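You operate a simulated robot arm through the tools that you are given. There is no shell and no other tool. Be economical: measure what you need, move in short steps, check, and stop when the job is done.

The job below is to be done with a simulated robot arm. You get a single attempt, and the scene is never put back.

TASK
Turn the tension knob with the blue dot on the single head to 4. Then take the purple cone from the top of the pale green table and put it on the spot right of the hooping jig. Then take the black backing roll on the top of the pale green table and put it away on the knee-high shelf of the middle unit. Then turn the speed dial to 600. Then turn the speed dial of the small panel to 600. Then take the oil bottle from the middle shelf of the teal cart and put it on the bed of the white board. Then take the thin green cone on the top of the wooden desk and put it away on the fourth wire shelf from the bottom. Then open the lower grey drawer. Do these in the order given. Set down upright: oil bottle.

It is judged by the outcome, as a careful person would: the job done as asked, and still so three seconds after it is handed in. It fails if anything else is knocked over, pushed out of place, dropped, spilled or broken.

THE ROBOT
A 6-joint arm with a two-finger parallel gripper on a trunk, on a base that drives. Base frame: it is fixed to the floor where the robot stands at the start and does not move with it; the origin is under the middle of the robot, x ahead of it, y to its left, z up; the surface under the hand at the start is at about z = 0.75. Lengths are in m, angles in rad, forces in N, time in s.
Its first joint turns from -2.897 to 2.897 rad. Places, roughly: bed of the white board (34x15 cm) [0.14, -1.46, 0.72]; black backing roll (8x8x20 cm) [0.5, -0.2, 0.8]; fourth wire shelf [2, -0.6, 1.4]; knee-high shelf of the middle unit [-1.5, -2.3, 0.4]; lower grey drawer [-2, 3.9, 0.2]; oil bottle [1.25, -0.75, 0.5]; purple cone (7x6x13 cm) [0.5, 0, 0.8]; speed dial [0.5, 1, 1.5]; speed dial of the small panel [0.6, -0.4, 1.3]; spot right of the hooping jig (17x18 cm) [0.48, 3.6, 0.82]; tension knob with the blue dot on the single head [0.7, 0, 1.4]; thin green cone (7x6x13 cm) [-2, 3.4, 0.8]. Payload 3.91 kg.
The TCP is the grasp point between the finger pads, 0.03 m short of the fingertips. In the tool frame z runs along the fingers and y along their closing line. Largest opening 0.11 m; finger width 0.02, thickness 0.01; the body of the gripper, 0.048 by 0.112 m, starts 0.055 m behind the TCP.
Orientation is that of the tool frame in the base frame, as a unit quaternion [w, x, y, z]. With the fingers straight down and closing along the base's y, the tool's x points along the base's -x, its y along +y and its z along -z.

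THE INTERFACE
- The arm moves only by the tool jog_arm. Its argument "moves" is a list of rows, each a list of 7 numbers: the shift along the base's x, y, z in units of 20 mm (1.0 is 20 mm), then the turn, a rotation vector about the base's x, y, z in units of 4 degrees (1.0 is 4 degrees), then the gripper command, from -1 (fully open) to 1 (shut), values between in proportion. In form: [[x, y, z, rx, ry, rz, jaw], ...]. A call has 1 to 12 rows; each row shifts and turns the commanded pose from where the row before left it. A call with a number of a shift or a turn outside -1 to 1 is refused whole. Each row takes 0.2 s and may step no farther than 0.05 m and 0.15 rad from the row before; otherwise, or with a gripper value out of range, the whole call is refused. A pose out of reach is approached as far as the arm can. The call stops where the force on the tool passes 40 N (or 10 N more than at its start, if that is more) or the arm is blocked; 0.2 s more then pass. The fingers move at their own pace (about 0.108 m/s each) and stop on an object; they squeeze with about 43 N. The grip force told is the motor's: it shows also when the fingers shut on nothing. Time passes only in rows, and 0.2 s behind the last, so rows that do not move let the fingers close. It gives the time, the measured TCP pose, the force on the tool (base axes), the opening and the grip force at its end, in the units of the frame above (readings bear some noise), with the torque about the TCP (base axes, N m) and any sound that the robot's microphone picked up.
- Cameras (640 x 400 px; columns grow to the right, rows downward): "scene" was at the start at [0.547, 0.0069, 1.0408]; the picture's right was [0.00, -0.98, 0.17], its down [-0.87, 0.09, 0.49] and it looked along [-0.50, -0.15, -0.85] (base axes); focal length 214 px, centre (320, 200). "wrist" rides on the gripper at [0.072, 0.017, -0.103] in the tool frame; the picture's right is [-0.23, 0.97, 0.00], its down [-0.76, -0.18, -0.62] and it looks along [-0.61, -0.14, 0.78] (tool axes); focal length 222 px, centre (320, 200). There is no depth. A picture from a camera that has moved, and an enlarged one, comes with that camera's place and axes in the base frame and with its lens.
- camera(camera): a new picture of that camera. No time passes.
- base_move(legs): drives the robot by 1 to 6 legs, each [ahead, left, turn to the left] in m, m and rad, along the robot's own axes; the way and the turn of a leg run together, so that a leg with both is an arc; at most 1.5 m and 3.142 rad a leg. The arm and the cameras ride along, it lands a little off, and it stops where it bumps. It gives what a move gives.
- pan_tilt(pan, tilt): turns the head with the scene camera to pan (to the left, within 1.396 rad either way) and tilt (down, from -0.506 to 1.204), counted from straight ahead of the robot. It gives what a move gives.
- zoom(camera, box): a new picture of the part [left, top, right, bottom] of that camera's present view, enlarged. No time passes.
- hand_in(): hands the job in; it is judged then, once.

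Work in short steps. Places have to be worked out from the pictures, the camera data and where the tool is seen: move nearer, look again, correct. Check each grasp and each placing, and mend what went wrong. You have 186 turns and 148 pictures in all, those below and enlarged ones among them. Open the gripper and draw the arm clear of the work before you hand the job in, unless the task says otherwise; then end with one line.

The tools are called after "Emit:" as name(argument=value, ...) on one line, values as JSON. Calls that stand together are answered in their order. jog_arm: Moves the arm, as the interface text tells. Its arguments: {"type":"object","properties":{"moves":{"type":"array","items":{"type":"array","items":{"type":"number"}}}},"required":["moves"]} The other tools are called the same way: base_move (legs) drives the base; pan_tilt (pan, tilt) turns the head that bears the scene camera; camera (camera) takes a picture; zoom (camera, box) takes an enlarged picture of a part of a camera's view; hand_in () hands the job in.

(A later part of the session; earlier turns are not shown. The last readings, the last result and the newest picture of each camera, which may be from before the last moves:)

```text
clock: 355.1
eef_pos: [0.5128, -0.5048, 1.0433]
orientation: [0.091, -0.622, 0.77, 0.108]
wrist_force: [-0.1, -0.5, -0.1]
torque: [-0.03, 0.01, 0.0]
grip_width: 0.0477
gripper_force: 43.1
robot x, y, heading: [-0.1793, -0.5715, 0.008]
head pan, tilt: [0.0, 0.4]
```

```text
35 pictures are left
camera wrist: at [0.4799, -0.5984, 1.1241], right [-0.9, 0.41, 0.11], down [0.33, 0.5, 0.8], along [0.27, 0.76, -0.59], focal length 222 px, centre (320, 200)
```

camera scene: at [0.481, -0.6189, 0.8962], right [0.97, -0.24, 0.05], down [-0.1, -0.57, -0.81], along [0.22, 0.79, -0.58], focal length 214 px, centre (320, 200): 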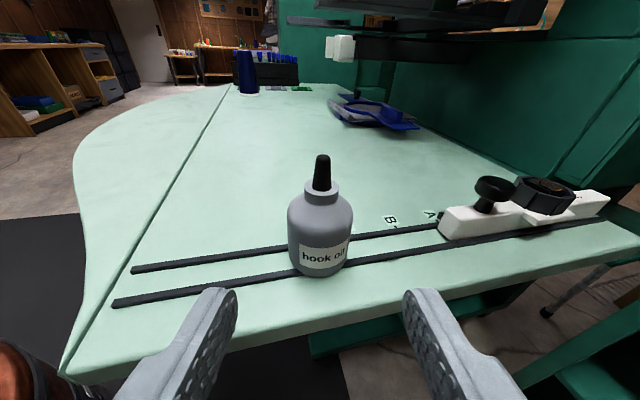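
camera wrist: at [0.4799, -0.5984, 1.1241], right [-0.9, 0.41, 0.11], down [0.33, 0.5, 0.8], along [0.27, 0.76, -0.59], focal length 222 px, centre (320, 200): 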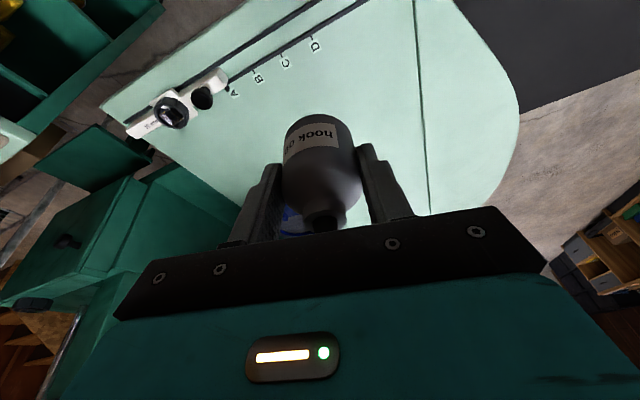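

Bottle re-gripped from above. I raise a bit more, turn to face the white table and look at the white board.

Emit:
jog_arm(moves=[[0, 0, 1, 0, 0, 0, 1], [0, 0, 1, 0, 0, 0, 1], [0, 0, 1, 0, 0, 0, 1], [0, 0, 1, 0, 0, 0, 1], [0, 0, 1, 0, 0, 0, 1], [0, 0, 1, 0, 0, 0, 1]])

Emit:
base_move(legs=[[-0.15, 0, 0], [0, 0, -1.57]])

Emit:
pan_tilt(pan=-1.2, tilt=-0.3)

Emit:
camera(camera="scene")

```text
clock: 356.5
eef_pos: [0.513, -0.506, 1.1652]
orientation: [0.09, -0.621, 0.771, 0.107]
wrist_force: [0.3, 0.3, -0.9]
torque: [-0.02, 0.02, 0.0]
grip_width: 0.048
gripper_force: 43.2
robot x, y, heading: [-0.1791, -0.5691, 0.008]
head pan, tilt: [0.0, 0.4]
```

```text
clock: 361.6
eef_pos: [-0.2535, -1.2623, 1.165]
orientation: [0.139, 0.098, 0.985, 0.014]
wrist_force: [0.1, 0.2, -1.2]
torque: [0.0, 0.03, -0.02]
grip_width: 0.0479
gripper_force: 43.1
robot x, y, heading: [-0.3281, -0.5717, -1.551]
head pan, tilt: [0.0, 0.4]
```

```text
clock: 363.0
eef_pos: [-0.2538, -1.2566, 1.1687]
orientation: [0.139, 0.098, 0.985, 0.012]
wrist_force: [0.6, -0.6, -0.1]
torque: [0.0, 0.02, 0.01]
grip_width: 0.0478
gripper_force: 42.8
robot x, y, heading: [-0.3288, -0.573, -1.55]
head pan, tilt: [-1.201, -0.3]
```

```text
34 pictures are left
camera scene: at [-0.167, -1.3567, 1.2973], right [-0.33, -0.35, 0.88], down [-0.92, -0.08, -0.37], along [0.2, -0.93, -0.3], focal length 214 px, centre (320, 200)
```

scene: 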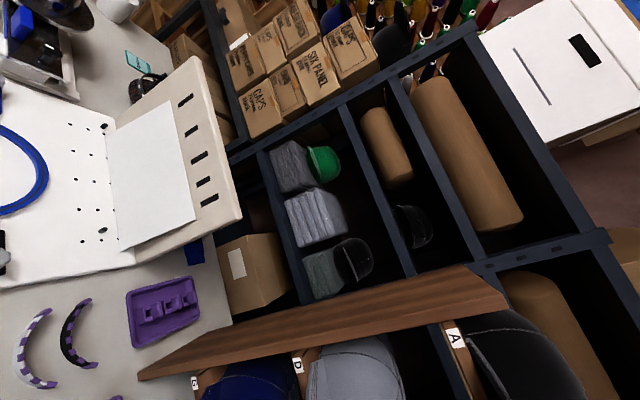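

Emit:
base_move(legs=[[0, 0.25, -0.02]])

Emit:
pan_tilt(pan=0, tilt=-0.1)

Emit:
camera(camera="scene")

```text
clock: 364.8
eef_pos: [-0.0212, -1.2561, 1.1672]
orientation: [0.139, 0.108, 0.984, 0.01]
wrist_force: [0.4, -0.2, -0.3]
torque: [0.0, 0.03, 0.0]
grip_width: 0.0474
gripper_force: 43.3
robot x, y, heading: [-0.0827, -0.567, -1.571]
head pan, tilt: [-1.201, -0.3]
```

```text
clock: 366.2
eef_pos: [-0.0207, -1.2503, 1.1709]
orientation: [0.139, 0.107, 0.984, 0.008]
wrist_force: [-0.1, 0.4, -1.2]
torque: [0.0, 0.01, 0.02]
grip_width: 0.0476
gripper_force: 42.9
robot x, y, heading: [-0.0843, -0.5668, -1.568]
head pan, tilt: [0.0, -0.099]
```

```text
33 pictures are left
camera scene: at [0.0799, -1.276, 1.2439], right [-0.21, -0.98, -0.04], down [-0.91, 0.21, -0.37], along [0.37, -0.04, -0.93], focal length 214 px, centre (320, 200)
```

scene: 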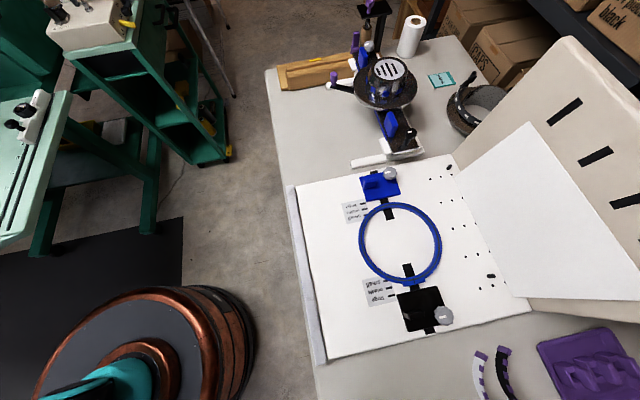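

The bed holds a blue hoop ring; inside it, near [0.135, -1.455], the white surface is clear and is the bed's centre. I move the base so the bottle is above that point.

Emit:
base_move(legs=[[0.2, 0.155, 0]])

Emit:
jog_arm(moves=[[0, 0, -1, 0, 0, 0, 1], [0, 0, -1, 0, 0, 0, 1], [0, 0, -1, 0, 0, 0, 1], [0, 0, -1, 0, 0, 0, 1], [0, 0, -1, 0, 0, 0, 1], [0, 0, -1, 0, 0, 0, 1], [0, 0, -1, 0, 0, 0, 1], [0, 0, -1, 0, 0, 0, 1], [0, 0, -1, 0, 0, 0, 1], [0, 0, -1, 0, 0, 0, 1]])

Emit:
camera(camera="scene")

Emit:
camera(camera="wrist")

```text
clock: 368.1
eef_pos: [0.1327, -1.4441, 1.1721]
orientation: [0.138, 0.108, 0.984, 0.008]
wrist_force: [0.2, -0.1, -0.6]
torque: [0.0, -0.02, -0.02]
grip_width: 0.0478
gripper_force: 43.1
robot x, y, heading: [0.0728, -0.7641, -1.57]
head pan, tilt: [0.0, -0.099]
```

```text
clock: 370.2
eef_pos: [0.1349, -1.4459, 0.9723]
orientation: [0.139, 0.107, 0.985, 0.008]
wrist_force: [0.3, 0.4, -0.6]
torque: [0.01, 0.02, -0.03]
grip_width: 0.0478
gripper_force: 43.9
robot x, y, heading: [0.0735, -0.7626, -1.567]
head pan, tilt: [0.0, -0.099]
```

```text
32 pictures are left
camera scene: at [0.2355, -1.4715, 1.0446], right [-0.21, -0.98, -0.04], down [-0.91, 0.21, -0.37], along [0.37, -0.04, -0.93], focal length 214 px, centre (320, 200)
```

scene: 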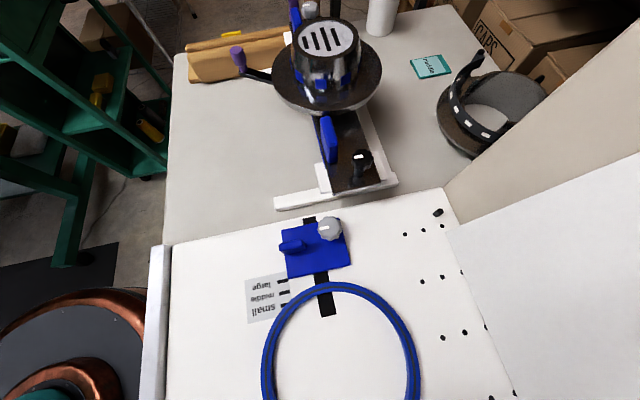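

```text
31 pictures are left
camera wrist: at [0.0417, -1.4123, 1.0528], right [0.42, 0.9, 0.1], down [0.51, -0.33, 0.8], along [0.75, -0.28, -0.59], focal length 222 px, centre (320, 200)
```

wrist: 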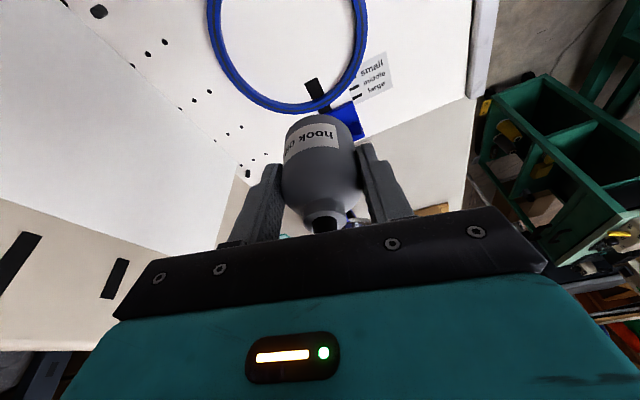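

The ring's centre is at [0.139, -1.463]. I shift 1.5 cm and lower to just above the bed.

Emit:
jog_arm(moves=[[0.1, -0.4, -1, 0, 0, 0, 1], [0.1, -0.4, -1, 0, 0, 0, 1], [0, 0, -1, 0, 0, 0, 1], [0, 0, -1, 0, 0, 0, 1], [0, 0, -1, 0, 0, 0, 1], [0, 0, -1, 0, 0, 0, 1], [0, 0, -0.5, 0, 0, 0, 1], [0, 0, -0.3, 0, 0, 0, 1], [0, 0, -0.25, 0, 0, 0, 1], [0, 0, -0.2, 0, 0, 0, 1], [0, 0, -0.2, 0, 0, 0, 1], [0, 0, -0.2, 0, 0, 0, 1]])

Emit:
camera(camera="wrist")

```text
clock: 372.9
eef_pos: [0.1382, -1.4596, 0.8181]
orientation: [0.139, 0.108, 0.984, 0.007]
wrist_force: [-0.7, -0.2, 0.0]
torque: [-0.01, 0.01, -0.02]
grip_width: 0.0478
gripper_force: 42.7
robot x, y, heading: [0.0759, -0.7605, -1.569]
head pan, tilt: [0.0, -0.099]
```

```text
30 pictures are left
camera wrist: at [0.0446, -1.4275, 0.8982], right [0.42, 0.9, 0.1], down [0.51, -0.33, 0.8], along [0.75, -0.28, -0.59], focal length 222 px, centre (320, 200)
```

wrist: 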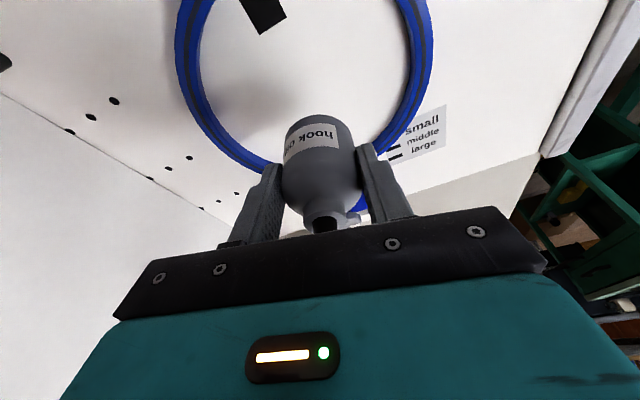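

Not yet touching; continuing down in 4 mm steps until contact.

Emit:
jog_arm(moves=[[0, 0, -0.3, 0, 0, 0, 1], [0, 0, -0.2, 0, 0, 0, 1], [0, 0, -0.2, 0, 0, 0, 1], [0, 0, -0.2, 0, 0, 0, 1], [0, 0, -0.2, 0, 0, 0, 1], [0, 0, -0.15, 0, 0, 0, 1], [0, 0, -0.15, 0, 0, 0, 1]])

```text
clock: 374.4
eef_pos: [0.1381, -1.461, 0.7898]
orientation: [0.14, 0.108, 0.984, 0.007]
wrist_force: [-0.4, 0.0, -0.7]
torque: [0.01, 0.01, 0.04]
grip_width: 0.048
gripper_force: 42.5
robot x, y, heading: [0.0709, -0.7655, -1.564]
head pan, tilt: [0.0, -0.099]
```

Emit:
jog_arm(moves=[[0, 0, -0.15, 0, 0, 0, 1], [0, 0, -0.15, 0, 0, 0, 1], [0, 0, -0.15, 0, 0, 0, 1], [0, 0, -0.15, 0, 0, 0, 1], [0, 0, -0.15, 0, 0, 0, 1], [0, 0, -0.15, 0, 0, 0, 1], [0, 0, -0.15, 0, 0, 0, 1]])

Emit:
camera(camera="wrist")

```text
clock: 376.1
eef_pos: [0.1387, -1.4606, 0.7696]
orientation: [0.139, 0.106, 0.985, 0.007]
wrist_force: [0.2, -0.6, -1.1]
torque: [-0.03, -0.01, 0.03]
grip_width: 0.0478
gripper_force: 42.6
robot x, y, heading: [0.0758, -0.7622, -1.571]
head pan, tilt: [0.0, -0.099]
```

```text
29 pictures are left
camera wrist: at [0.0443, -1.4275, 0.8494], right [0.42, 0.9, 0.1], down [0.51, -0.33, 0.8], along [0.75, -0.28, -0.59], focal length 222 px, centre (320, 200)
```

wrist: 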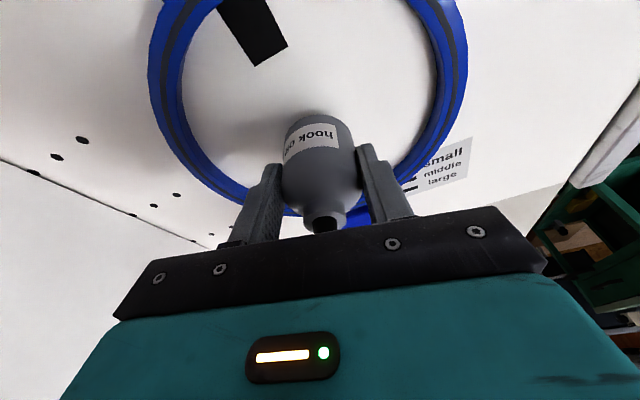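

Emit:
jog_arm(moves=[[0, 0, -0.15, 0, 0, 0, 1], [0, 0, -0.15, 0, 0, 0, 1], [0, 0, -0.15, 0, 0, 0, 1], [0, 0, -0.15, 0, 0, 0, 1], [0, 0, -0.15, 0, 0, 0, 1], [0, 0, -0.15, 0, 0, 0, 1], [0, 0, -0.15, 0, 0, 0, 1]])

```text
clock: 376.9
eef_pos: [0.1376, -1.4611, 0.7636]
orientation: [0.139, 0.107, 0.984, 0.004]
wrist_force: [-1.2, 1.2, 11.5]
torque: [-0.1, 0.13, -0.01]
grip_width: 0.0482
gripper_force: 42.7
robot x, y, heading: [0.0733, -0.7651, -1.569]
head pan, tilt: [0.0, -0.099]
stopped in row 4: the force on the tool passed its limit at 41 N (the readings are from after the stop); the commanded pose is now the measured one
```

Contact with the bed. I open slowly, then rise along the tool axis and check.

Emit:
jog_arm(moves=[[0, 0, 0, 0, 0, 0, 0.1], [0, 0, 0, 0, 0, 0, 0], [0, 0, 0, 0, 0, 0, -0.24], [0, 0, 0, 0, 0, 0, -0.24], [-0.26, 0, 0.96, 0, 0, 0, -0.24], [-0.26, 0, 0.96, 0, 0, 0, -0.24], [-0.26, 0, 0.96, 0, 0, 0, -0.24], [-0.26, 0, 0.96, 0, 0, 0, -0.24], [-0.26, 0, 0.96, 0, 0, 0, -0.24], [-0.26, 0, 0.96, 0, 0, 0, -0.24], [0, 0, 1, 0, 0, 0, -0.24], [0, 0, 1, 0, 0, 0, -0.24]])

Emit:
camera(camera="wrist")

```text
clock: 379.5
eef_pos: [0.1053, -1.4613, 0.9189]
orientation: [0.138, 0.107, 0.985, 0.006]
wrist_force: [0.4, -1.0, 0.4]
torque: [-0.01, 0.01, 0.02]
grip_width: 0.0684
gripper_force: 0.0
robot x, y, heading: [0.0743, -0.7666, -1.566]
head pan, tilt: [0.0, -0.099]
```

```text
28 pictures are left
camera wrist: at [0.0128, -1.4273, 0.9986], right [0.42, 0.9, 0.1], down [0.51, -0.32, 0.8], along [0.75, -0.28, -0.59], focal length 222 px, centre (320, 200)
```

wrist: 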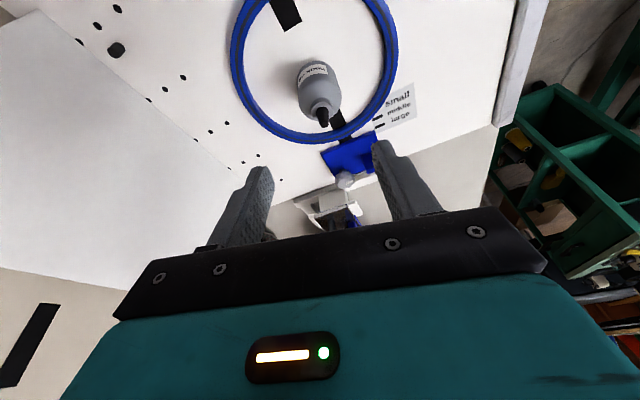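

The oil bottle stands upright on the bed inside the ring. Next the thin green cone: I raise the hand, back off, and turn to face -x, then look along the way.

Emit:
jog_arm(moves=[[0, 0.5, 1, 0, 0, 0, -0.5], [0, 0.5, 1, 0, 0, 0, -0.5], [0, 0.5, 1, 0, 0, 0, -0.5], [0, 0.5, 1, 0, 0, 0, -0.5], [0, 0.5, 1, 0, 0, 0, -0.5], [0, 0.5, 1, 0, 0, 0, -0.5], [0, 0.5, 1, 0, 0, 0, -0.5], [0, 0.5, 1, 0, 0, 0, -0.5]])

Emit:
base_move(legs=[[-0.2, 0, 0], [0, 0, -1.57], [0.65, 0, 0]])

Emit:
pan_tilt(pan=0, tilt=-0.506)

Emit:
camera(camera="scene")

```text
clock: 381.3
eef_pos: [0.1084, -1.3791, 1.08]
orientation: [0.14, 0.107, 0.984, 0.005]
wrist_force: [0.2, -0.4, -0.8]
torque: [0.02, -0.01, 0.01]
grip_width: 0.0825
gripper_force: 0.0
robot x, y, heading: [0.0702, -0.7629, -1.569]
head pan, tilt: [0.0, -0.099]
```

```text
clock: 389.9
eef_pos: [-1.1935, -0.5812, 1.0804]
orientation: [0.102, 0.777, 0.613, -0.097]
wrist_force: [-0.2, 0.8, -0.5]
torque: [-0.02, 0.01, 0.01]
grip_width: 0.0824
gripper_force: 0.1
robot x, y, heading: [-0.5792, -0.5568, 3.123]
head pan, tilt: [0.0, -0.099]
```

```text
clock: 390.8
eef_pos: [-1.1944, -0.5754, 1.0802]
orientation: [0.103, 0.778, 0.613, -0.098]
wrist_force: [-0.7, -0.6, 0.3]
torque: [0.01, 0.01, 0.03]
grip_width: 0.0827
gripper_force: 0.3
robot x, y, heading: [-0.5803, -0.5525, 3.124]
head pan, tilt: [0.0, -0.499]
```

```text
27 pictures are left
camera scene: at [-1.2259, -0.6993, 1.1819], right [-0.97, 0.23, -0.04], down [0.19, 0.68, -0.7], along [-0.13, -0.69, -0.71], focal length 214 px, centre (320, 200)
```

scene: 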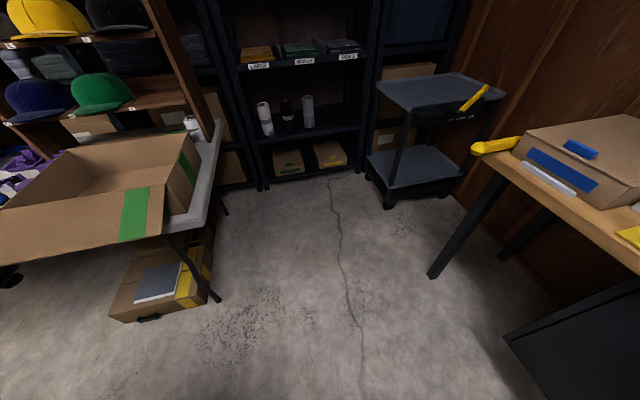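

I strafe along to the wooden desk, then turn the hand level and forward in one combined rotation.

Emit:
base_move(legs=[[0, -1.3, 0], [0, -1.3, 0], [0, -1.3, 0]])

Emit:
jog_arm(moves=[[0, 0, 0, -0.531, 0.721, -1, -0.5], [0, 0, 0, -0.531, 0.721, -1, -0.5], [0, 0, 0, -0.531, 0.721, -1, -0.5], [0, 0, 0, -0.531, 0.721, -1, -0.5], [0, 0, 0, -0.531, 0.721, -1, -0.5], [0, 0, 0, -0.531, 0.721, -1, -0.5], [0, 0, 0, -0.531, 0.721, -1, -0.5], [0, 0, 0, -0.531, 0.721, -1, -0.5], [0, 0, 0, -0.531, 0.721, -1, -0.5]])

Emit:
jog_arm(moves=[[0, 0, 0, -0.531, 0.721, -1, -0.5], [0, 0, 0, -0.531, 0.721, -1, -0.5], [0, 0, 0, -0.531, 0.721, -1, -0.5], [0, 0, 0, -0.531, 0.721, -1, -0.5], [0, 0, 0, -0.531, 0.721, -1, -0.5], [0, 0, 0, -0.531, 0.721, -1, -0.5], [0, 0, 0, -0.531, 0.721, -1, -0.5], [0, 0, 0, -0.531, 0.721, -1, -0.5], [0, 0, 0, -0.37, 0.5, -0.7, -0.5]])

Emit:
pan_tilt(pan=0, tilt=0.1)

Emit:
camera(camera="scene")

```text
clock: 409.5
eef_pos: [-1.1095, 3.314, 1.0798]
orientation: [0.102, 0.783, 0.606, -0.098]
wrist_force: [0.7, -0.5, 1.0]
torque: [-0.01, -0.02, 0.03]
grip_width: 0.0824
gripper_force: 0.0
robot x, y, heading: [-0.4959, 3.3233, 3.107]
head pan, tilt: [0.0, -0.499]
```

```text
clock: 411.5
eef_pos: [-1.108, 3.3139, 1.0787]
orientation: [0.056, 0.861, 0.32, -0.392]
wrist_force: [0.2, -0.1, -0.3]
torque: [0.0, -0.02, 0.0]
grip_width: 0.0825
gripper_force: 0.1
robot x, y, heading: [-0.4942, 3.3247, 3.108]
head pan, tilt: [0.0, -0.499]
```

```text
clock: 413.5
eef_pos: [-1.1104, 3.3102, 1.0842]
orientation: [0.014, 0.796, 0.022, -0.605]
wrist_force: [-0.1, -0.5, 0.7]
torque: [0.01, 0.01, 0.04]
grip_width: 0.0826
gripper_force: 0.1
out of reach, approached as far as the arm can: row 9
robot x, y, heading: [-0.4903, 3.3233, 3.106]
head pan, tilt: [0.0, -0.499]
```

```text
clock: 414.5
eef_pos: [-1.11, 3.3086, 1.0828]
orientation: [0.015, 0.796, 0.022, -0.604]
wrist_force: [-0.2, 0.5, -0.1]
torque: [-0.03, -0.01, -0.02]
grip_width: 0.0823
gripper_force: 0.0
robot x, y, heading: [-0.4926, 3.3252, 3.107]
head pan, tilt: [0.0, 0.099]
```

```text
26 pictures are left
camera scene: at [-1.0995, 3.3084, 1.1901], right [-0.05, 1.0, 0.0], down [0.36, 0.02, -0.93], along [-0.93, -0.05, -0.36], focal length 214 px, centre (320, 200)
```

scene: 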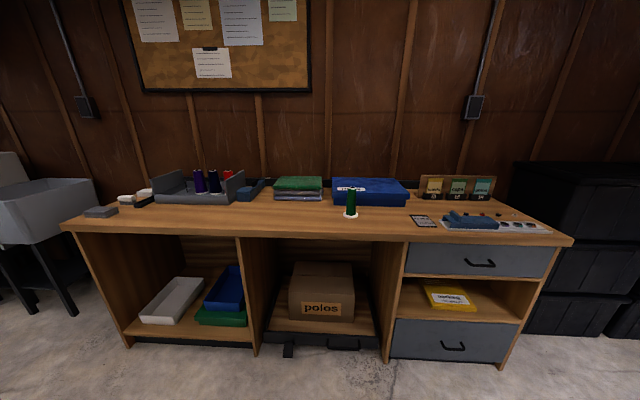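

The green cone is at about [-1.965, 3.40] on the desk (top z ≈ 0.786), and the lower grey drawer is below at right. I drive closer.

Emit:
base_move(legs=[[0.6, -0.07, 0.035]])

Emit:
jog_arm(moves=[[-0.4, 0, -0.8, 0, 0, 0, -0.5], [-0.4, 0, -0.8, 0, 0, 0, -0.5], [-0.4, 0, -0.8, 0, 0, 0, -0.5], [-0.4, 0, -0.8, 0, 0, 0, -0.5], [-0.4, 0, -0.8, 0, 0, 0, -0.5], [-0.4, 0, -0.8, 0, 0, 0, -0.5], [-0.4, 0, -0.8, 0, 0, 0, -0.5], [-0.4, 0, -0.8, 0, 0, 0, -0.5], [0, 0, 0, 0, 0, 0, -0.5]])

Emit:
camera(camera="scene")

```text
clock: 417.9
eef_pos: [-1.7116, 3.3649, 1.0835]
orientation: [0.026, 0.796, 0.037, -0.604]
wrist_force: [0.4, 0.2, -0.5]
torque: [-0.02, -0.02, -0.02]
grip_width: 0.0825
gripper_force: 0.1
robot x, y, heading: [-1.0939, 3.4004, -3.137]
head pan, tilt: [0.0, 0.099]
```

```text
clock: 419.9
eef_pos: [-1.773, 3.3659, 0.9589]
orientation: [0.025, 0.795, 0.036, -0.604]
wrist_force: [-0.2, 0.9, 0.0]
torque: [0.01, -0.01, 0.03]
grip_width: 0.0827
gripper_force: 0.2
out of reach, approached as far as the arm can: row 2
robot x, y, heading: [-1.0966, 3.3998, -3.138]
head pan, tilt: [0.0, 0.099]
```

```text
25 pictures are left
camera scene: at [-1.7629, 3.3655, 1.0651], right [-0.09, 1.0, 0.0], down [0.36, 0.04, -0.93], along [-0.93, -0.08, -0.36], focal length 214 px, centre (320, 200)
```

scene: 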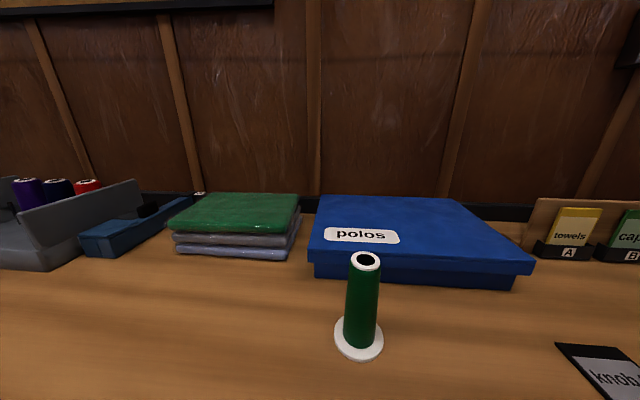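

Cone refined: axis [-1.970, 3.402], base 0.786, top 0.914. I line up, approach along the tool axis and grip its middle.

Emit:
jog_arm(moves=[[0, 0.9, -0.9, 0, 0, 0, -0.5], [0, 0.9, -0.9, 0, 0, 0, -0.5], [0, 0.8, -0.75, 0, 0, 0, -0.5], [-0.96, -0.08, -0.265, 0, 0, 0, -0.5], [-0.96, -0.08, -0.265, 0, 0, 0, -0.5], [-0.96, -0.08, -0.265, 0, 0, 0, -0.5], [-0.96, -0.08, -0.265, 0, 0, 0, -0.5], [-0.96, -0.08, -0.265, 0, 0, 0, -0.5]])

Emit:
camera(camera="scene")

```text
clock: 421.7
eef_pos: [-1.8693, 3.4095, 0.8818]
orientation: [0.027, 0.795, 0.037, -0.605]
wrist_force: [0.4, 0.1, 0.0]
torque: [0.02, -0.01, 0.01]
grip_width: 0.0827
gripper_force: 0.0
robot x, y, heading: [-1.0945, 3.4006, -3.141]
head pan, tilt: [0.0, 0.099]
```

```text
24 pictures are left
camera scene: at [-1.8592, 3.4086, 0.9889], right [-0.09, 1.0, 0.0], down [0.36, 0.04, -0.93], along [-0.93, -0.08, -0.36], focal length 214 px, centre (320, 200)
```

scene: 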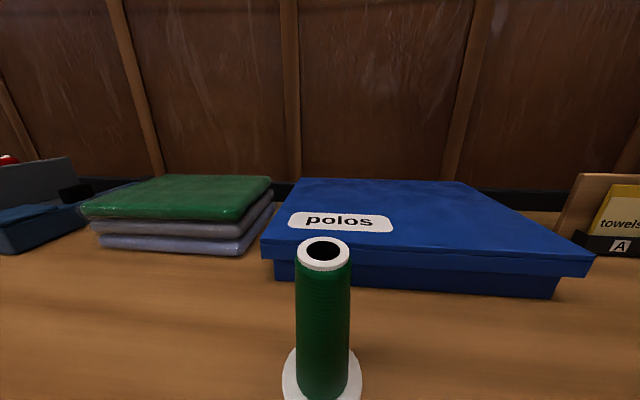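

Emit:
jog_arm(moves=[[-0.96, -0.08, -0.265, 0, 0, 0, -0.5], [-0.96, -0.08, -0.265, 0, 0, 0, -0.5], [-0.96, -0.08, -0.265, 0, 0, 0, -0.5], [-0.96, -0.08, -0.265, 0, 0, 0, -0.5], [-0.96, -0.08, -0.265, 0, 0, 0, -0.5], [0, 0, 0, 0, 0, 0, 0.2], [0, 0, 0, 0, 0, 0, 0.7], [0, 0, 0, 0, 0, 0, 1], [0, 0, 0, 0, 0, 0, 1]])

Emit:
jog_arm(moves=[[0, 0, 1, 0, 0, 0, 1], [0, 0, 1, 0, 0, 0, 1], [0, 0, 1, 0, 0, 0, 1], [0, 0, 1, 0, 0, 0, 1], [0, 0, 1, 0, 0, 0, 1], [0, 0, 1, 0, 0, 0, 1], [0, 0, 1, 0, 0, 0, 1], [0, 0, 1, 0, 0, 0, 1], [0, 0, 1, 0, 0, 0, 1], [0, 0, 1, 0, 0, 0, 1], [0, 0, 1, 0, 0, 0, 1], [0, 0, 1, 0, 0, 0, 1]])

Emit:
camera(camera="scene")

```text
clock: 423.7
eef_pos: [-1.9637, 3.4005, 0.853]
orientation: [0.027, 0.796, 0.037, -0.604]
wrist_force: [-0.5, 0.1, 0.3]
torque: [-0.06, 0.0, 0.0]
grip_width: 0.0509
gripper_force: 42.3
robot x, y, heading: [-1.0981, 3.4041, -3.141]
head pan, tilt: [0.0, 0.099]
```

```text
clock: 426.3
eef_pos: [-1.9658, 3.4003, 1.0956]
orientation: [0.026, 0.796, 0.037, -0.604]
wrist_force: [-0.5, 0.5, -0.1]
torque: [-0.01, -0.02, 0.02]
grip_width: 0.0507
gripper_force: 42.5
robot x, y, heading: [-1.0945, 3.4009, -3.139]
head pan, tilt: [0.0, 0.099]
```

```text
23 pictures are left
camera scene: at [-1.9555, 3.4004, 1.2019], right [-0.09, 1.0, 0.0], down [0.36, 0.04, -0.93], along [-0.93, -0.08, -0.36], focal length 214 px, centre (320, 200)
```

scene: 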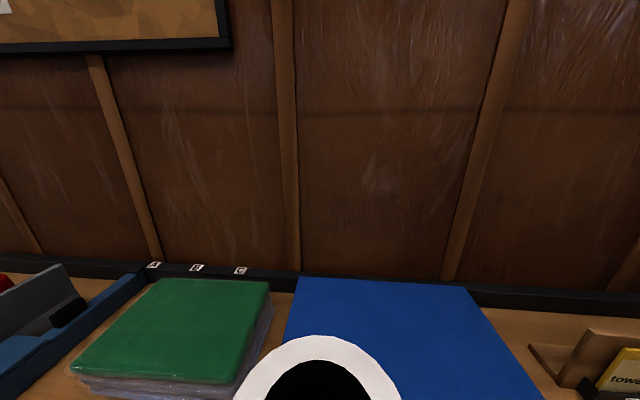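

The cone is held. I back off, drive along to the aisle and turn to face the wire rack.

Emit:
base_move(legs=[[-0.3, 0, 0], [0, 1.4, 0], [0, 1.4, 0], [0, 1.35, 0], [0, 0, -3.1]])

Emit:
jog_arm(moves=[[0, 0, 1, 0, 0, 0, 1], [0, 0, 1, 0, 0, 0, 1], [0, 0, 1, 0, 0, 0, 1], [0, 0, 1, 0, 0, 0, 1], [0, 0, 1, 0, 0, 0, 1], [0, 0, 1, 0, 0, 0, 1], [0, 0, 1, 0, 0, 0, 1], [0, 0, 1, 0, 0, 0, 1], [0, 0, 1, 0, 0, 0, 1], [0, 0, 1, 0, 0, 0, 1], [0, 0, 1, 0, 0, 0, 1], [0, 0, 1, 0, 0, 0, 1]])

Emit:
camera(camera="scene")

```text
clock: 455.3
eef_pos: [0.11, -0.7489, 1.0944]
orientation: [0.603, -0.049, 0.795, 0.035]
wrist_force: [-0.5, 0.4, -1.5]
torque: [0.01, 0.04, 0.0]
grip_width: 0.0467
gripper_force: 42.9
robot x, y, heading: [-0.7637, -0.7773, 0.039]
head pan, tilt: [0.0, 0.099]
```

```text
clock: 457.9
eef_pos: [0.1081, -0.7524, 1.3339]
orientation: [0.605, -0.052, 0.794, 0.04]
wrist_force: [0.0, -0.4, -0.6]
torque: [0.0, 0.04, -0.02]
grip_width: 0.0461
gripper_force: 42.7
robot x, y, heading: [-0.7644, -0.7778, 0.038]
head pan, tilt: [0.0, 0.099]
```

```text
22 pictures are left
camera scene: at [0.1, -0.7549, 1.4406], right [0.13, -0.99, 0.0], down [-0.36, -0.05, -0.93], along [0.92, 0.12, -0.36], focal length 214 px, centre (320, 200)
```

scene: 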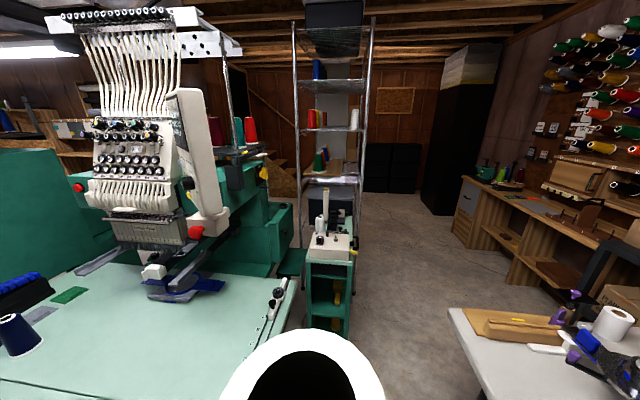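

Emit:
zoom(camera="scene", box=[270, 60, 398, 260])

```text
2.00 times, centred on (334, 160) of scene
camera zoom: at [0.1, -0.7549, 1.4406], right [0.13, -0.99, 0.0], down [-0.36, -0.05, -0.93], along [0.92, 0.12, -0.36], focal length 429 px, centre (292, 280)
```

zoom: 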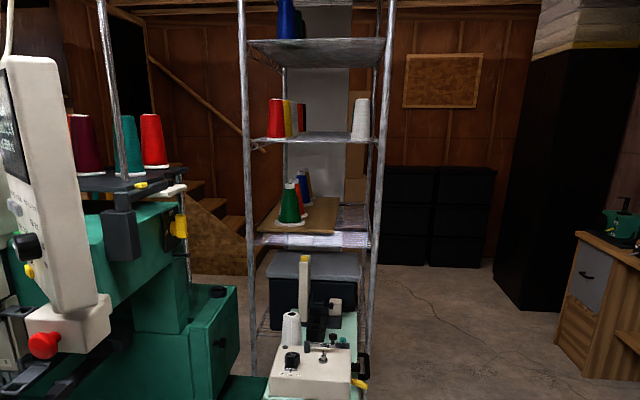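

The fourth shelf is at z ≈ 1.37, its front edge at x = 1.58, with a free gap around y = -0.66 between red cones and a white cone. I raise the hand and drive up the aisle.

Emit:
jog_arm(moves=[[0, 0, 1, 0, 0, 0, 1], [0, 0, 1, 0, 0, 0, 1], [0, 0, 1, 0, 0, 0, 1], [0, 0, 1, 0, 0, 0, 1], [0, 0, 1, 0, 0, 0, 1], [0, 0, 1, 0, 0, 0, 1], [0, 0, 1, 0, 0, 0, 1], [0, 0, 1, 0, 0, 0, 1], [0, 0, 0.5, 0, 0, 0, 1]])

Emit:
base_move(legs=[[0.7, -0.05, -0.038], [0.6, 0, 0]])

Emit:
camera(camera="scene")

```text
clock: 459.9
eef_pos: [0.1024, -0.8019, 1.4861]
orientation: [0.605, -0.053, 0.794, 0.04]
wrist_force: [1.3, -0.2, 0.6]
torque: [-0.02, -0.03, 0.01]
grip_width: 0.0456
gripper_force: 42.8
out of reach, approached as far as the arm can: row 1, 2, 3, 4, 5, 6, 7, 8, 9
robot x, y, heading: [-0.7644, -0.7777, 0.035]
head pan, tilt: [0.0, 0.099]
```

```text
clock: 466.8
eef_pos: [1.4208, -0.8663, 1.4877]
orientation: [0.605, -0.04, 0.794, 0.031]
wrist_force: [-0.4, 0.0, -0.6]
torque: [-0.01, 0.01, 0.02]
grip_width: 0.0453
gripper_force: 42.7
robot x, y, heading: [0.5537, -0.8123, 0.003]
head pan, tilt: [0.0, 0.099]
```

```text
20 pictures are left
camera scene: at [1.4112, -0.8677, 1.594], right [0.1, -0.99, 0.0], down [-0.36, -0.04, -0.93], along [0.93, 0.09, -0.36], focal length 214 px, centre (320, 200)
```

scene: 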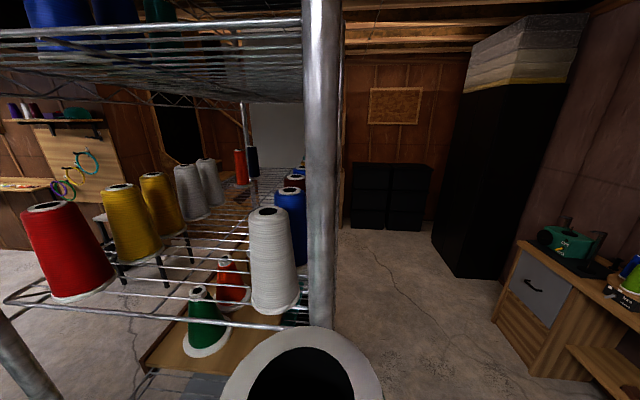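

I test how far the arm reaches here, staying just short of the rack and lined up with the gap at y ≈ -0.66.

Emit:
jog_arm(moves=[[0, 1, -0.3, 0, 0, 0, 1], [0, 1, -0.3, 0, 0, 0, 1], [0, 1, -0.3, 0, 0, 0, 1], [0, 1, 0, 0, 0, 0, 1], [0, 1, 0, 0, 0, 0, 1], [0, 1, 0, 0, 0, 0, 1], [0, 1, 0, 0, 0, 0, 1], [0, 1, 0, 0, 0, 0, 1], [0, 1, 0, 0, 0, 0, 1], [1, 0.5, 0, 0, 0, 0, 1], [1, 0, 0, 0, 0, 0, 1], [0.5, 0, 0, 0, 0, 0, 1]])

```text
clock: 469.4
eef_pos: [1.4478, -0.836, 1.4155]
orientation: [0.606, -0.043, 0.793, 0.035]
wrist_force: [0.1, -0.6, -0.3]
torque: [0.01, 0.02, 0.01]
grip_width: 0.0449
gripper_force: 43.3
out of reach, approached as far as the arm can: row 1, 2, 3, 4, 5, 6, 7, 8, 9, 10, 11
robot x, y, heading: [0.5571, -0.815, -0.001]
head pan, tilt: [0.0, 0.099]
```

The arm falls about 10 cm short from here, so I need to know whether the base can pass between cart and white table. I back up and look straight down at that gap.

Emit:
base_move(legs=[[-0.55, 0, 0]])

Emit:
pan_tilt(pan=0, tilt=1.0)

Emit:
camera(camera="scene")

```text
clock: 472.6
eef_pos: [0.9006, -0.8412, 1.4162]
orientation: [0.606, -0.041, 0.793, 0.033]
wrist_force: [0.3, -0.1, 0.7]
torque: [-0.03, 0.01, 0.0]
grip_width: 0.0451
gripper_force: 43.3
robot x, y, heading: [0.0083, -0.8114, -0.002]
head pan, tilt: [0.0, 0.099]
```

```text
clock: 473.8
eef_pos: [0.8999, -0.8409, 1.4147]
orientation: [0.606, -0.041, 0.794, 0.033]
wrist_force: [-0.1, 0.3, -0.7]
torque: [0.03, 0.02, 0.0]
grip_width: 0.0453
gripper_force: 42.8
robot x, y, heading: [0.009, -0.8078, -0.003]
head pan, tilt: [0.0, 1.0]
```

```text
19 pictures are left
camera scene: at [0.8497, -0.848, 1.4529], right [0.1, -0.99, 0.0], down [-0.95, -0.1, -0.3], along [0.3, 0.03, -0.95], focal length 214 px, centre (320, 200)
```

scene: 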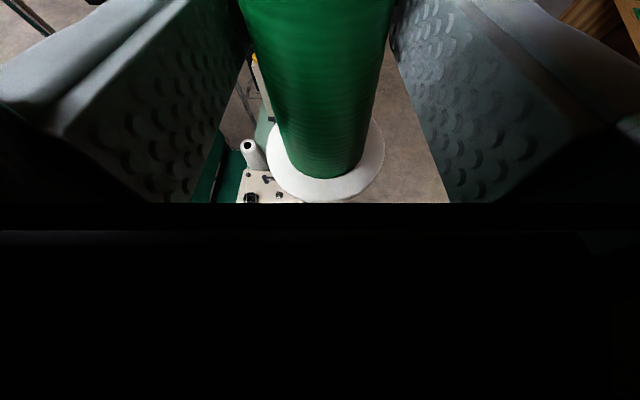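

Emit:
base_move(legs=[[-0.5, 0, 0]])

Emit:
pan_tilt(pan=-0.3, tilt=0.55)

Emit:
camera(camera="scene")

```text
clock: 476.7
eef_pos: [0.4007, -0.8358, 1.4161]
orientation: [0.606, -0.043, 0.793, 0.035]
wrist_force: [-0.3, 0.2, -1.4]
torque: [-0.02, -0.01, 0.03]
grip_width: 0.0449
gripper_force: 42.5
robot x, y, heading: [-0.4927, -0.809, 0.006]
head pan, tilt: [0.0, 1.0]
```

```text
clock: 477.6
eef_pos: [0.4011, -0.8348, 1.4165]
orientation: [0.606, -0.043, 0.794, 0.035]
wrist_force: [-0.4, 0.5, -0.9]
torque: [-0.01, 0.0, -0.01]
grip_width: 0.0451
gripper_force: 43.4
robot x, y, heading: [-0.4901, -0.8073, 0.001]
head pan, tilt: [-0.3, 0.55]
```

```text
18 pictures are left
camera scene: at [0.3779, -0.8657, 1.4837], right [-0.18, -0.98, 0.07], down [-0.72, 0.08, -0.69], along [0.67, -0.18, -0.72], focal length 214 px, centre (320, 200)
```

scene: 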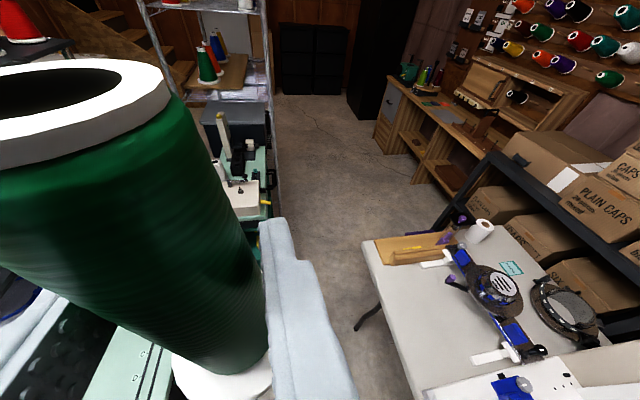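

The gap (about 0.55 m) is too narrow for the base (0.6 m), so I must reach farther from the aisle. An upward-pitched hand reaches about 10 cm more at that height, so I will swing the cone about 30° in the grip against the white table's front edge first. I drive to a free stretch of that edge and lower.

Emit:
base_move(legs=[[0, 0.6, 0], [0, 0, -1.57], [0, 0.17, 0]])

Emit:
jog_arm(moves=[[0, 0, -1, 0, 0, 0, 1], [0, 0, -1, 0, 0, 0, 1], [0, 0, -1, 0, 0, 0, 1], [0, 0, -1, 0, 0, 0, 1], [0, 0, -1, 0, 0, 0, 1], [0, 0, -1, 0, 0, 0, 1], [0, 0, -1, 0, 0, 0, 1], [0, 0, -1, 0, 0, 0, 1], [0, 0, -1, 0, 0, 0, 1], [0, 0, -1, 0, 0, 0, 1], [0, 0, -1, 0, 0, 0, 1], [0, 0, -1, 0, 0, 0, 1]])

Emit:
jog_arm(moves=[[0, 0, -1, 0, 0, 0, 1], [0, 0, -1, 0, 0, 0, 1], [0, 0, -1, 0, 0, 0, 1], [0, 0, -1, 0, 0, 0, 1], [0, 0, -1, 0, 0, 0, 1], [0, 0, -1, 0, 0, 0, 1], [0, 0, -1, 0, 0, 0, 1], [0, 0, -1, 0, 0, 0, 1], [0, 0, -1, 0, 0, 0, 1], [0, 0, -1, 0, 0, 0, 1], [0, 0, -1, 0, 0, 0, 1], [0, 0, -1, 0, 0, 0, 1]])

Emit:
pan_tilt(pan=0, tilt=0.35)

Emit:
camera(camera="scene")

```text
clock: 486.0
eef_pos: [-0.3723, -1.1003, 1.4178]
orientation: [0.448, 0.538, 0.584, -0.411]
wrist_force: [-0.2, -0.3, -0.1]
torque: [0.02, 0.0, 0.05]
grip_width: 0.0448
gripper_force: 43.2
robot x, y, heading: [-0.3255, -0.2094, -1.597]
head pan, tilt: [-0.3, 0.55]
```

```text
clock: 488.6
eef_pos: [-0.3715, -1.0987, 1.1762]
orientation: [0.448, 0.538, 0.584, -0.41]
wrist_force: [-0.7, 0.1, -0.7]
torque: [0.01, 0.02, -0.01]
grip_width: 0.045
gripper_force: 43.1
robot x, y, heading: [-0.3259, -0.2072, -1.593]
head pan, tilt: [-0.3, 0.55]
```

```text
clock: 491.2
eef_pos: [-0.3731, -1.0979, 0.9364]
orientation: [0.448, 0.539, 0.583, -0.411]
wrist_force: [0.2, -0.1, -0.4]
torque: [0.01, 0.04, 0.01]
grip_width: 0.0448
gripper_force: 43.3
robot x, y, heading: [-0.322, -0.2067, -1.594]
head pan, tilt: [-0.3, 0.55]
```

```text
clock: 492.0
eef_pos: [-0.3716, -1.0995, 0.9365]
orientation: [0.448, 0.538, 0.584, -0.411]
wrist_force: [0.7, 0.0, -0.3]
torque: [0.02, -0.01, -0.05]
grip_width: 0.0447
gripper_force: 43.4
robot x, y, heading: [-0.323, -0.2108, -1.596]
head pan, tilt: [0.0, 0.351]
```

```text
17 pictures are left
camera scene: at [-0.3721, -1.0844, 1.0196], right [-1.0, -0.08, 0.0], down [-0.05, 0.58, -0.82], along [0.07, -0.81, -0.58], focal length 214 px, centre (320, 200)
```

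scene: 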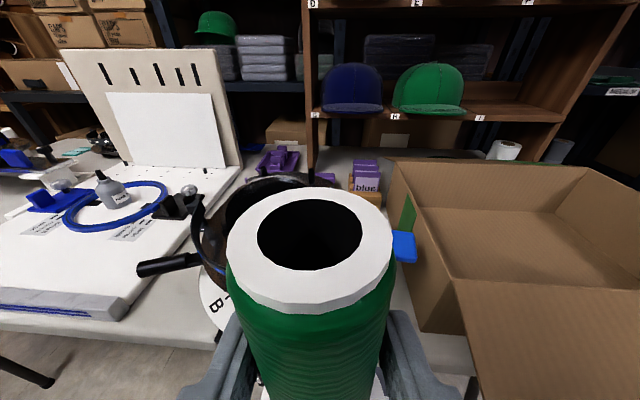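

That stretch is too cluttered. The pale green table's front apex (x ≈ 0.15, y ≈ 0) is clear, so I go there instead.

Emit:
base_move(legs=[[0, -0.5, 0], [0, 0, 1.595], [0, 0.22, 0]])

Emit:
jog_arm(moves=[[0, 0, -1, 0, 0, 0, 1], [0, 0, -1, 0, 0, 0, 1], [0, 0, -1, 0, 0, 0, 1], [0, 0, -1, 0, 0, 0, 1]])

Emit:
camera(camera="scene")

```text
clock: 500.2
eef_pos: [0.0613, 0.0244, 0.9373]
orientation: [0.606, -0.054, 0.793, 0.043]
wrist_force: [-0.1, 0.1, 0.0]
torque: [0.04, 0.03, 0.04]
grip_width: 0.0446
gripper_force: 42.8
robot x, y, heading: [-0.8328, 0.0267, 0.033]
head pan, tilt: [0.0, 0.351]
```

```text
clock: 501.2
eef_pos: [0.0617, 0.0246, 0.8539]
orientation: [0.605, -0.054, 0.793, 0.043]
wrist_force: [0.4, 0.1, 0.1]
torque: [0.03, 0.01, -0.01]
grip_width: 0.0448
gripper_force: 43.4
robot x, y, heading: [-0.832, 0.0245, 0.031]
head pan, tilt: [0.0, 0.351]
```

```text
16 pictures are left
camera scene: at [0.0482, 0.022, 0.9386], right [0.14, -0.99, 0.0], down [-0.57, -0.08, -0.82], along [0.81, 0.11, -0.58], focal length 214 px, centre (320, 200)
```

scene: 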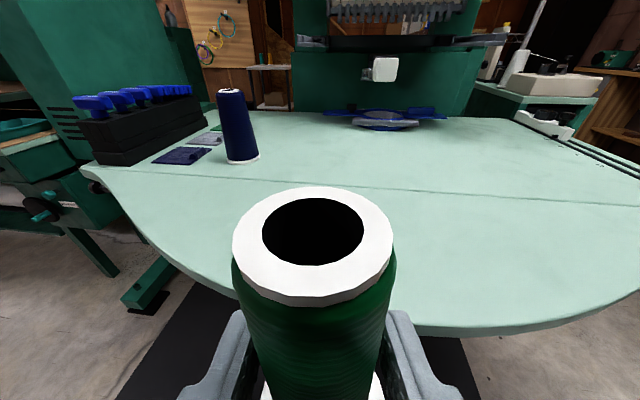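

The edge is at x ≈ 0.135 here, square to the hand. I lower so the flange is just below the table top, then push forward gently so the edge swings the cone's foot back.

Emit:
jog_arm(moves=[[0, 0, -0.9, 0, 0, 0, 1], [0, 0, -0.9, 0, 0, 0, 1], [0, 0, -0.85, 0, 0, 0, 1], [0.9, 0.12, 0, 0, 0, 0, 1], [0.6, 0.08, 0, 0, 0, 0, 1], [0.25, 0.03, 0, 0, 0, 0, 1], [0.25, 0.03, 0, 0, 0, 0, 1], [0.25, 0.03, 0, 0, 0, 0, 1]])

Emit:
jog_arm(moves=[[0.25, 0.03, 0, 0, 0, 0, 1], [0.25, 0.03, 0, 0, 0, 0, 1], [0.25, 0.03, 0, 0, 0, 0, 1], [0.25, 0.03, 0, 0, 0, 0, 1], [0.25, 0.03, 0, 0, 0, 0, 1], [0.25, 0.03, 0, 0, 0, 0, 1]])

Emit:
camera(camera="scene")

```text
clock: 503.0
eef_pos: [0.1043, 0.0303, 0.8053]
orientation: [0.606, -0.054, 0.792, 0.043]
wrist_force: [-33.0, -5.7, 14.6]
torque: [-0.26, 1.41, -0.06]
grip_width: 0.0446
gripper_force: 43.0
robot x, y, heading: [-0.8311, 0.0232, 0.03]
head pan, tilt: [0.0, 0.351]
```

```text
clock: 504.4
eef_pos: [0.1346, 0.0345, 0.8054]
orientation: [0.607, -0.054, 0.792, 0.043]
wrist_force: [-25.4, -2.4, 33.8]
torque: [-0.08, 1.19, 0.04]
grip_width: 0.0453
gripper_force: 42.9
robot x, y, heading: [-0.8297, 0.0231, 0.026]
head pan, tilt: [0.0, 0.351]
```

```text
15 pictures are left
camera scene: at [0.121, 0.0312, 0.8882], right [0.14, -0.99, 0.0], down [-0.57, -0.08, -0.82], along [0.81, 0.11, -0.58], focal length 214 px, centre (320, 200)
```

scene: 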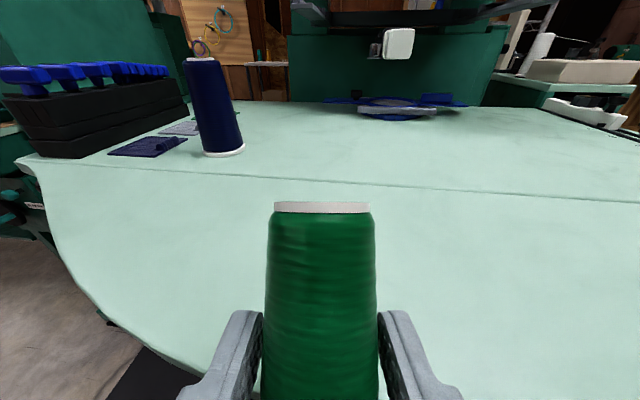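

The cone now leans about 36° forward of the hand, so it will stand upright with the hand pitched up about 21°. I lift off, pitch the hand up and raise it to rack height.

Emit:
jog_arm(moves=[[-0.3, 0, 1, 0, 0, 0, 1], [-0.5, 0, 1, 0, 0, 0, 1], [-0.5, 0, 1, 0, 0, 0, 1], [-0.5, 0, 1, 0, 0, 0, 1], [-0.5, 0, 1, 0, 0, 0, 1], [-0.5, 0, 1, 0, 0, 0, 1], [-0.5, 0, 1, 0, 0, 0, 1], [-0.5, 0, 1, 0, 0, 0, 1], [-0.5, 0, 1, 0, 0, 0, 1], [0, 0, 1, 0, 0, 0, 1], [0, 0, 1, 0, 0, 0, 1], [0, 0, 1, 0, 0, 0, 1]])

Emit:
jog_arm(moves=[[0, 0, 1, 0, -1, 0, 1], [0, 0, 1, 0, -1, 0, 1], [0, 0, 1, 0, -1, 0, 1], [0, 0, 1, 0, -1, 0, 1], [0, 0, 1, 0, -1, 0, 1], [0, 0, 1, 0, -1, 0, 1], [0, 0, 1, 0, -1, 0, 1], [0, 0, 1, 0, -1, 0, 1], [0, 0, 1, 0, -1, 0, 1], [0, 0, 1, 0, 0, 0, 1], [0, 0, 1, 0, 0, 0, 1], [0, 0, 1, 0, 0, 0, 1]])

Emit:
base_move(legs=[[0, -0.85, -0.02], [0.75, 0, 0], [0.6, 0, 0]])

Emit:
jog_arm(moves=[[0, 0, 1, 0, 0, 0, 1], [0, 0, 1, 0, 0, 0, 1], [0, 0, 1, 0, 0, 0, 1], [0, 0, 1, 0, 0, 0, 1], [0, 0, 1, 0, 0, 0, 1], [0, 0, 1, 0, 0, 0, 1], [0, 0, 1, 0, 0, 0, 1], [0, 0, 1, 0, 0, 0, 1], [0, 0, 1, 0, 0, 0, 1], [0, 0, 0.5, 0, 0, 0, 1]])

Emit:
pan_tilt(pan=0, tilt=0.6)

Emit:
camera(camera="scene")

```text
clock: 507.0
eef_pos: [0.0518, 0.0355, 1.043]
orientation: [0.606, -0.054, 0.793, 0.043]
wrist_force: [0.5, 0.3, -0.5]
torque: [-0.06, 0.01, 0.0]
grip_width: 0.0451
gripper_force: 42.8
robot x, y, heading: [-0.8287, 0.0267, 0.028]
head pan, tilt: [0.0, 0.351]
```

```text
clock: 509.6
eef_pos: [0.0507, 0.035, 1.2818]
orientation: [0.822, -0.064, 0.566, 0.023]
wrist_force: [-0.1, 0.0, -1.0]
torque: [-0.02, -0.01, -0.01]
grip_width: 0.045
gripper_force: 43.4
robot x, y, heading: [-0.8286, 0.0226, 0.027]
head pan, tilt: [0.0, 0.351]
```

```text
clock: 520.8
eef_pos: [1.4327, -0.7863, 1.2803]
orientation: [0.821, -0.064, 0.566, 0.023]
wrist_force: [0.4, 0.0, -0.7]
torque: [0.02, 0.02, 0.02]
grip_width: 0.0448
gripper_force: 43.1
robot x, y, heading: [0.5497, -0.7962, 0.026]
head pan, tilt: [0.0, 0.351]
```

```text
clock: 523.0
eef_pos: [1.4307, -0.785, 1.4714]
orientation: [0.821, -0.064, 0.566, 0.023]
wrist_force: [-0.4, -0.8, -0.6]
torque: [-0.02, 0.01, 0.02]
grip_width: 0.045
gripper_force: 43.0
robot x, y, heading: [0.5492, -0.7954, 0.031]
head pan, tilt: [0.0, 0.351]
```

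```text
clock: 523.7
eef_pos: [1.4318, -0.7848, 1.4705]
orientation: [0.821, -0.063, 0.566, 0.023]
wrist_force: [-0.1, 1.4, -0.5]
torque: [-0.01, 0.02, -0.02]
grip_width: 0.0448
gripper_force: 42.7
robot x, y, heading: [0.5499, -0.797, 0.029]
head pan, tilt: [0.0, 0.6]
```

```text
14 pictures are left
camera scene: at [1.3744, -0.7901, 1.5062], right [0.11, -0.99, 0.08], down [-0.23, -0.1, -0.97], along [0.97, 0.09, -0.24], focal length 214 px, centre (320, 200)
```

scene: 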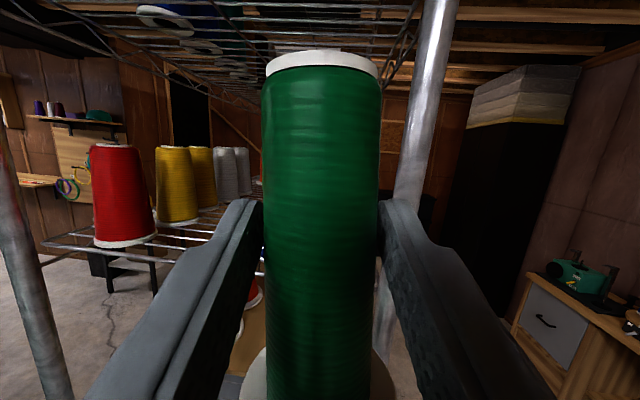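

The hand now reaches this height comfortably and the cone is upright apart from a slight roll, which I correct. I move the base up its last 9 cm and line up with the gap at y = -0.67.

Emit:
base_move(legs=[[0.09, -0.01, 0]])

Emit:
jog_arm(moves=[[0, 1, 0, 0.6, 0, 0, 1], [0, 1, 0, 0.55, 0, 0, 1], [0, 1, 0, 0, 0, 0, 1], [0, 1, 0, 0, 0, 0, 1], [0, 1, 0, 0, 0, 0, 1], [0, 0.9, 0, 0, 0, 0, 1]])

Emit:
camera(camera="scene")

```text
clock: 524.8
eef_pos: [1.5203, -0.7914, 1.4714]
orientation: [0.821, -0.065, 0.566, 0.024]
wrist_force: [-0.3, -0.7, -0.5]
torque: [0.0, 0.05, -0.02]
grip_width: 0.0449
gripper_force: 43.4
robot x, y, heading: [0.6416, -0.8013, 0.028]
head pan, tilt: [0.0, 0.6]
```

```text
clock: 526.2
eef_pos: [1.5193, -0.672, 1.4691]
orientation: [0.822, -0.031, 0.566, 0.046]
wrist_force: [0.6, 1.2, -0.3]
torque: [-0.01, 0.05, 0.02]
grip_width: 0.0448
gripper_force: 43.5
robot x, y, heading: [0.6394, -0.8034, 0.031]
head pan, tilt: [0.0, 0.6]
```

```text
13 pictures are left
camera scene: at [1.4626, -0.6807, 1.5044], right [0.11, -0.99, 0.0], down [-0.23, -0.03, -0.97], along [0.97, 0.11, -0.23], focal length 214 px, centre (320, 200)
```

scene: 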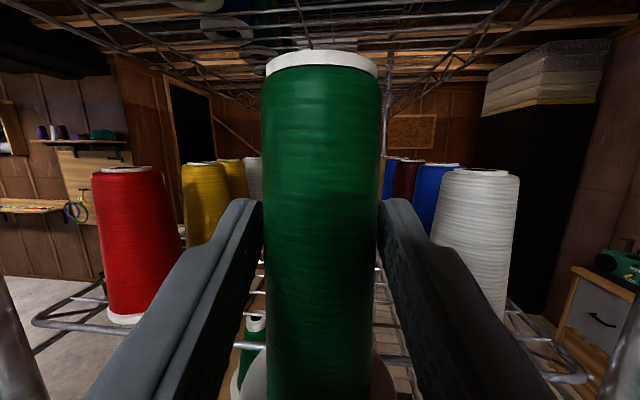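

Centred between the red and white cones. I move in 8 cm.

Emit:
jog_arm(moves=[[1, 0, 0, 0, 0, 0, 1], [1, 0, 0, 0, 0, 0, 1], [1, 0, 0, 0, 0, 0, 1], [1, 0, 0, 0, 0, 0, 1]])

```text
clock: 527.2
eef_pos: [1.6003, -0.6735, 1.472]
orientation: [0.823, -0.031, 0.565, 0.047]
wrist_force: [-0.5, 0.4, 0.2]
torque: [0.02, 0.06, 0.02]
grip_width: 0.0446
gripper_force: 43.6
robot x, y, heading: [0.6406, -0.8006, 0.028]
head pan, tilt: [0.0, 0.6]
```

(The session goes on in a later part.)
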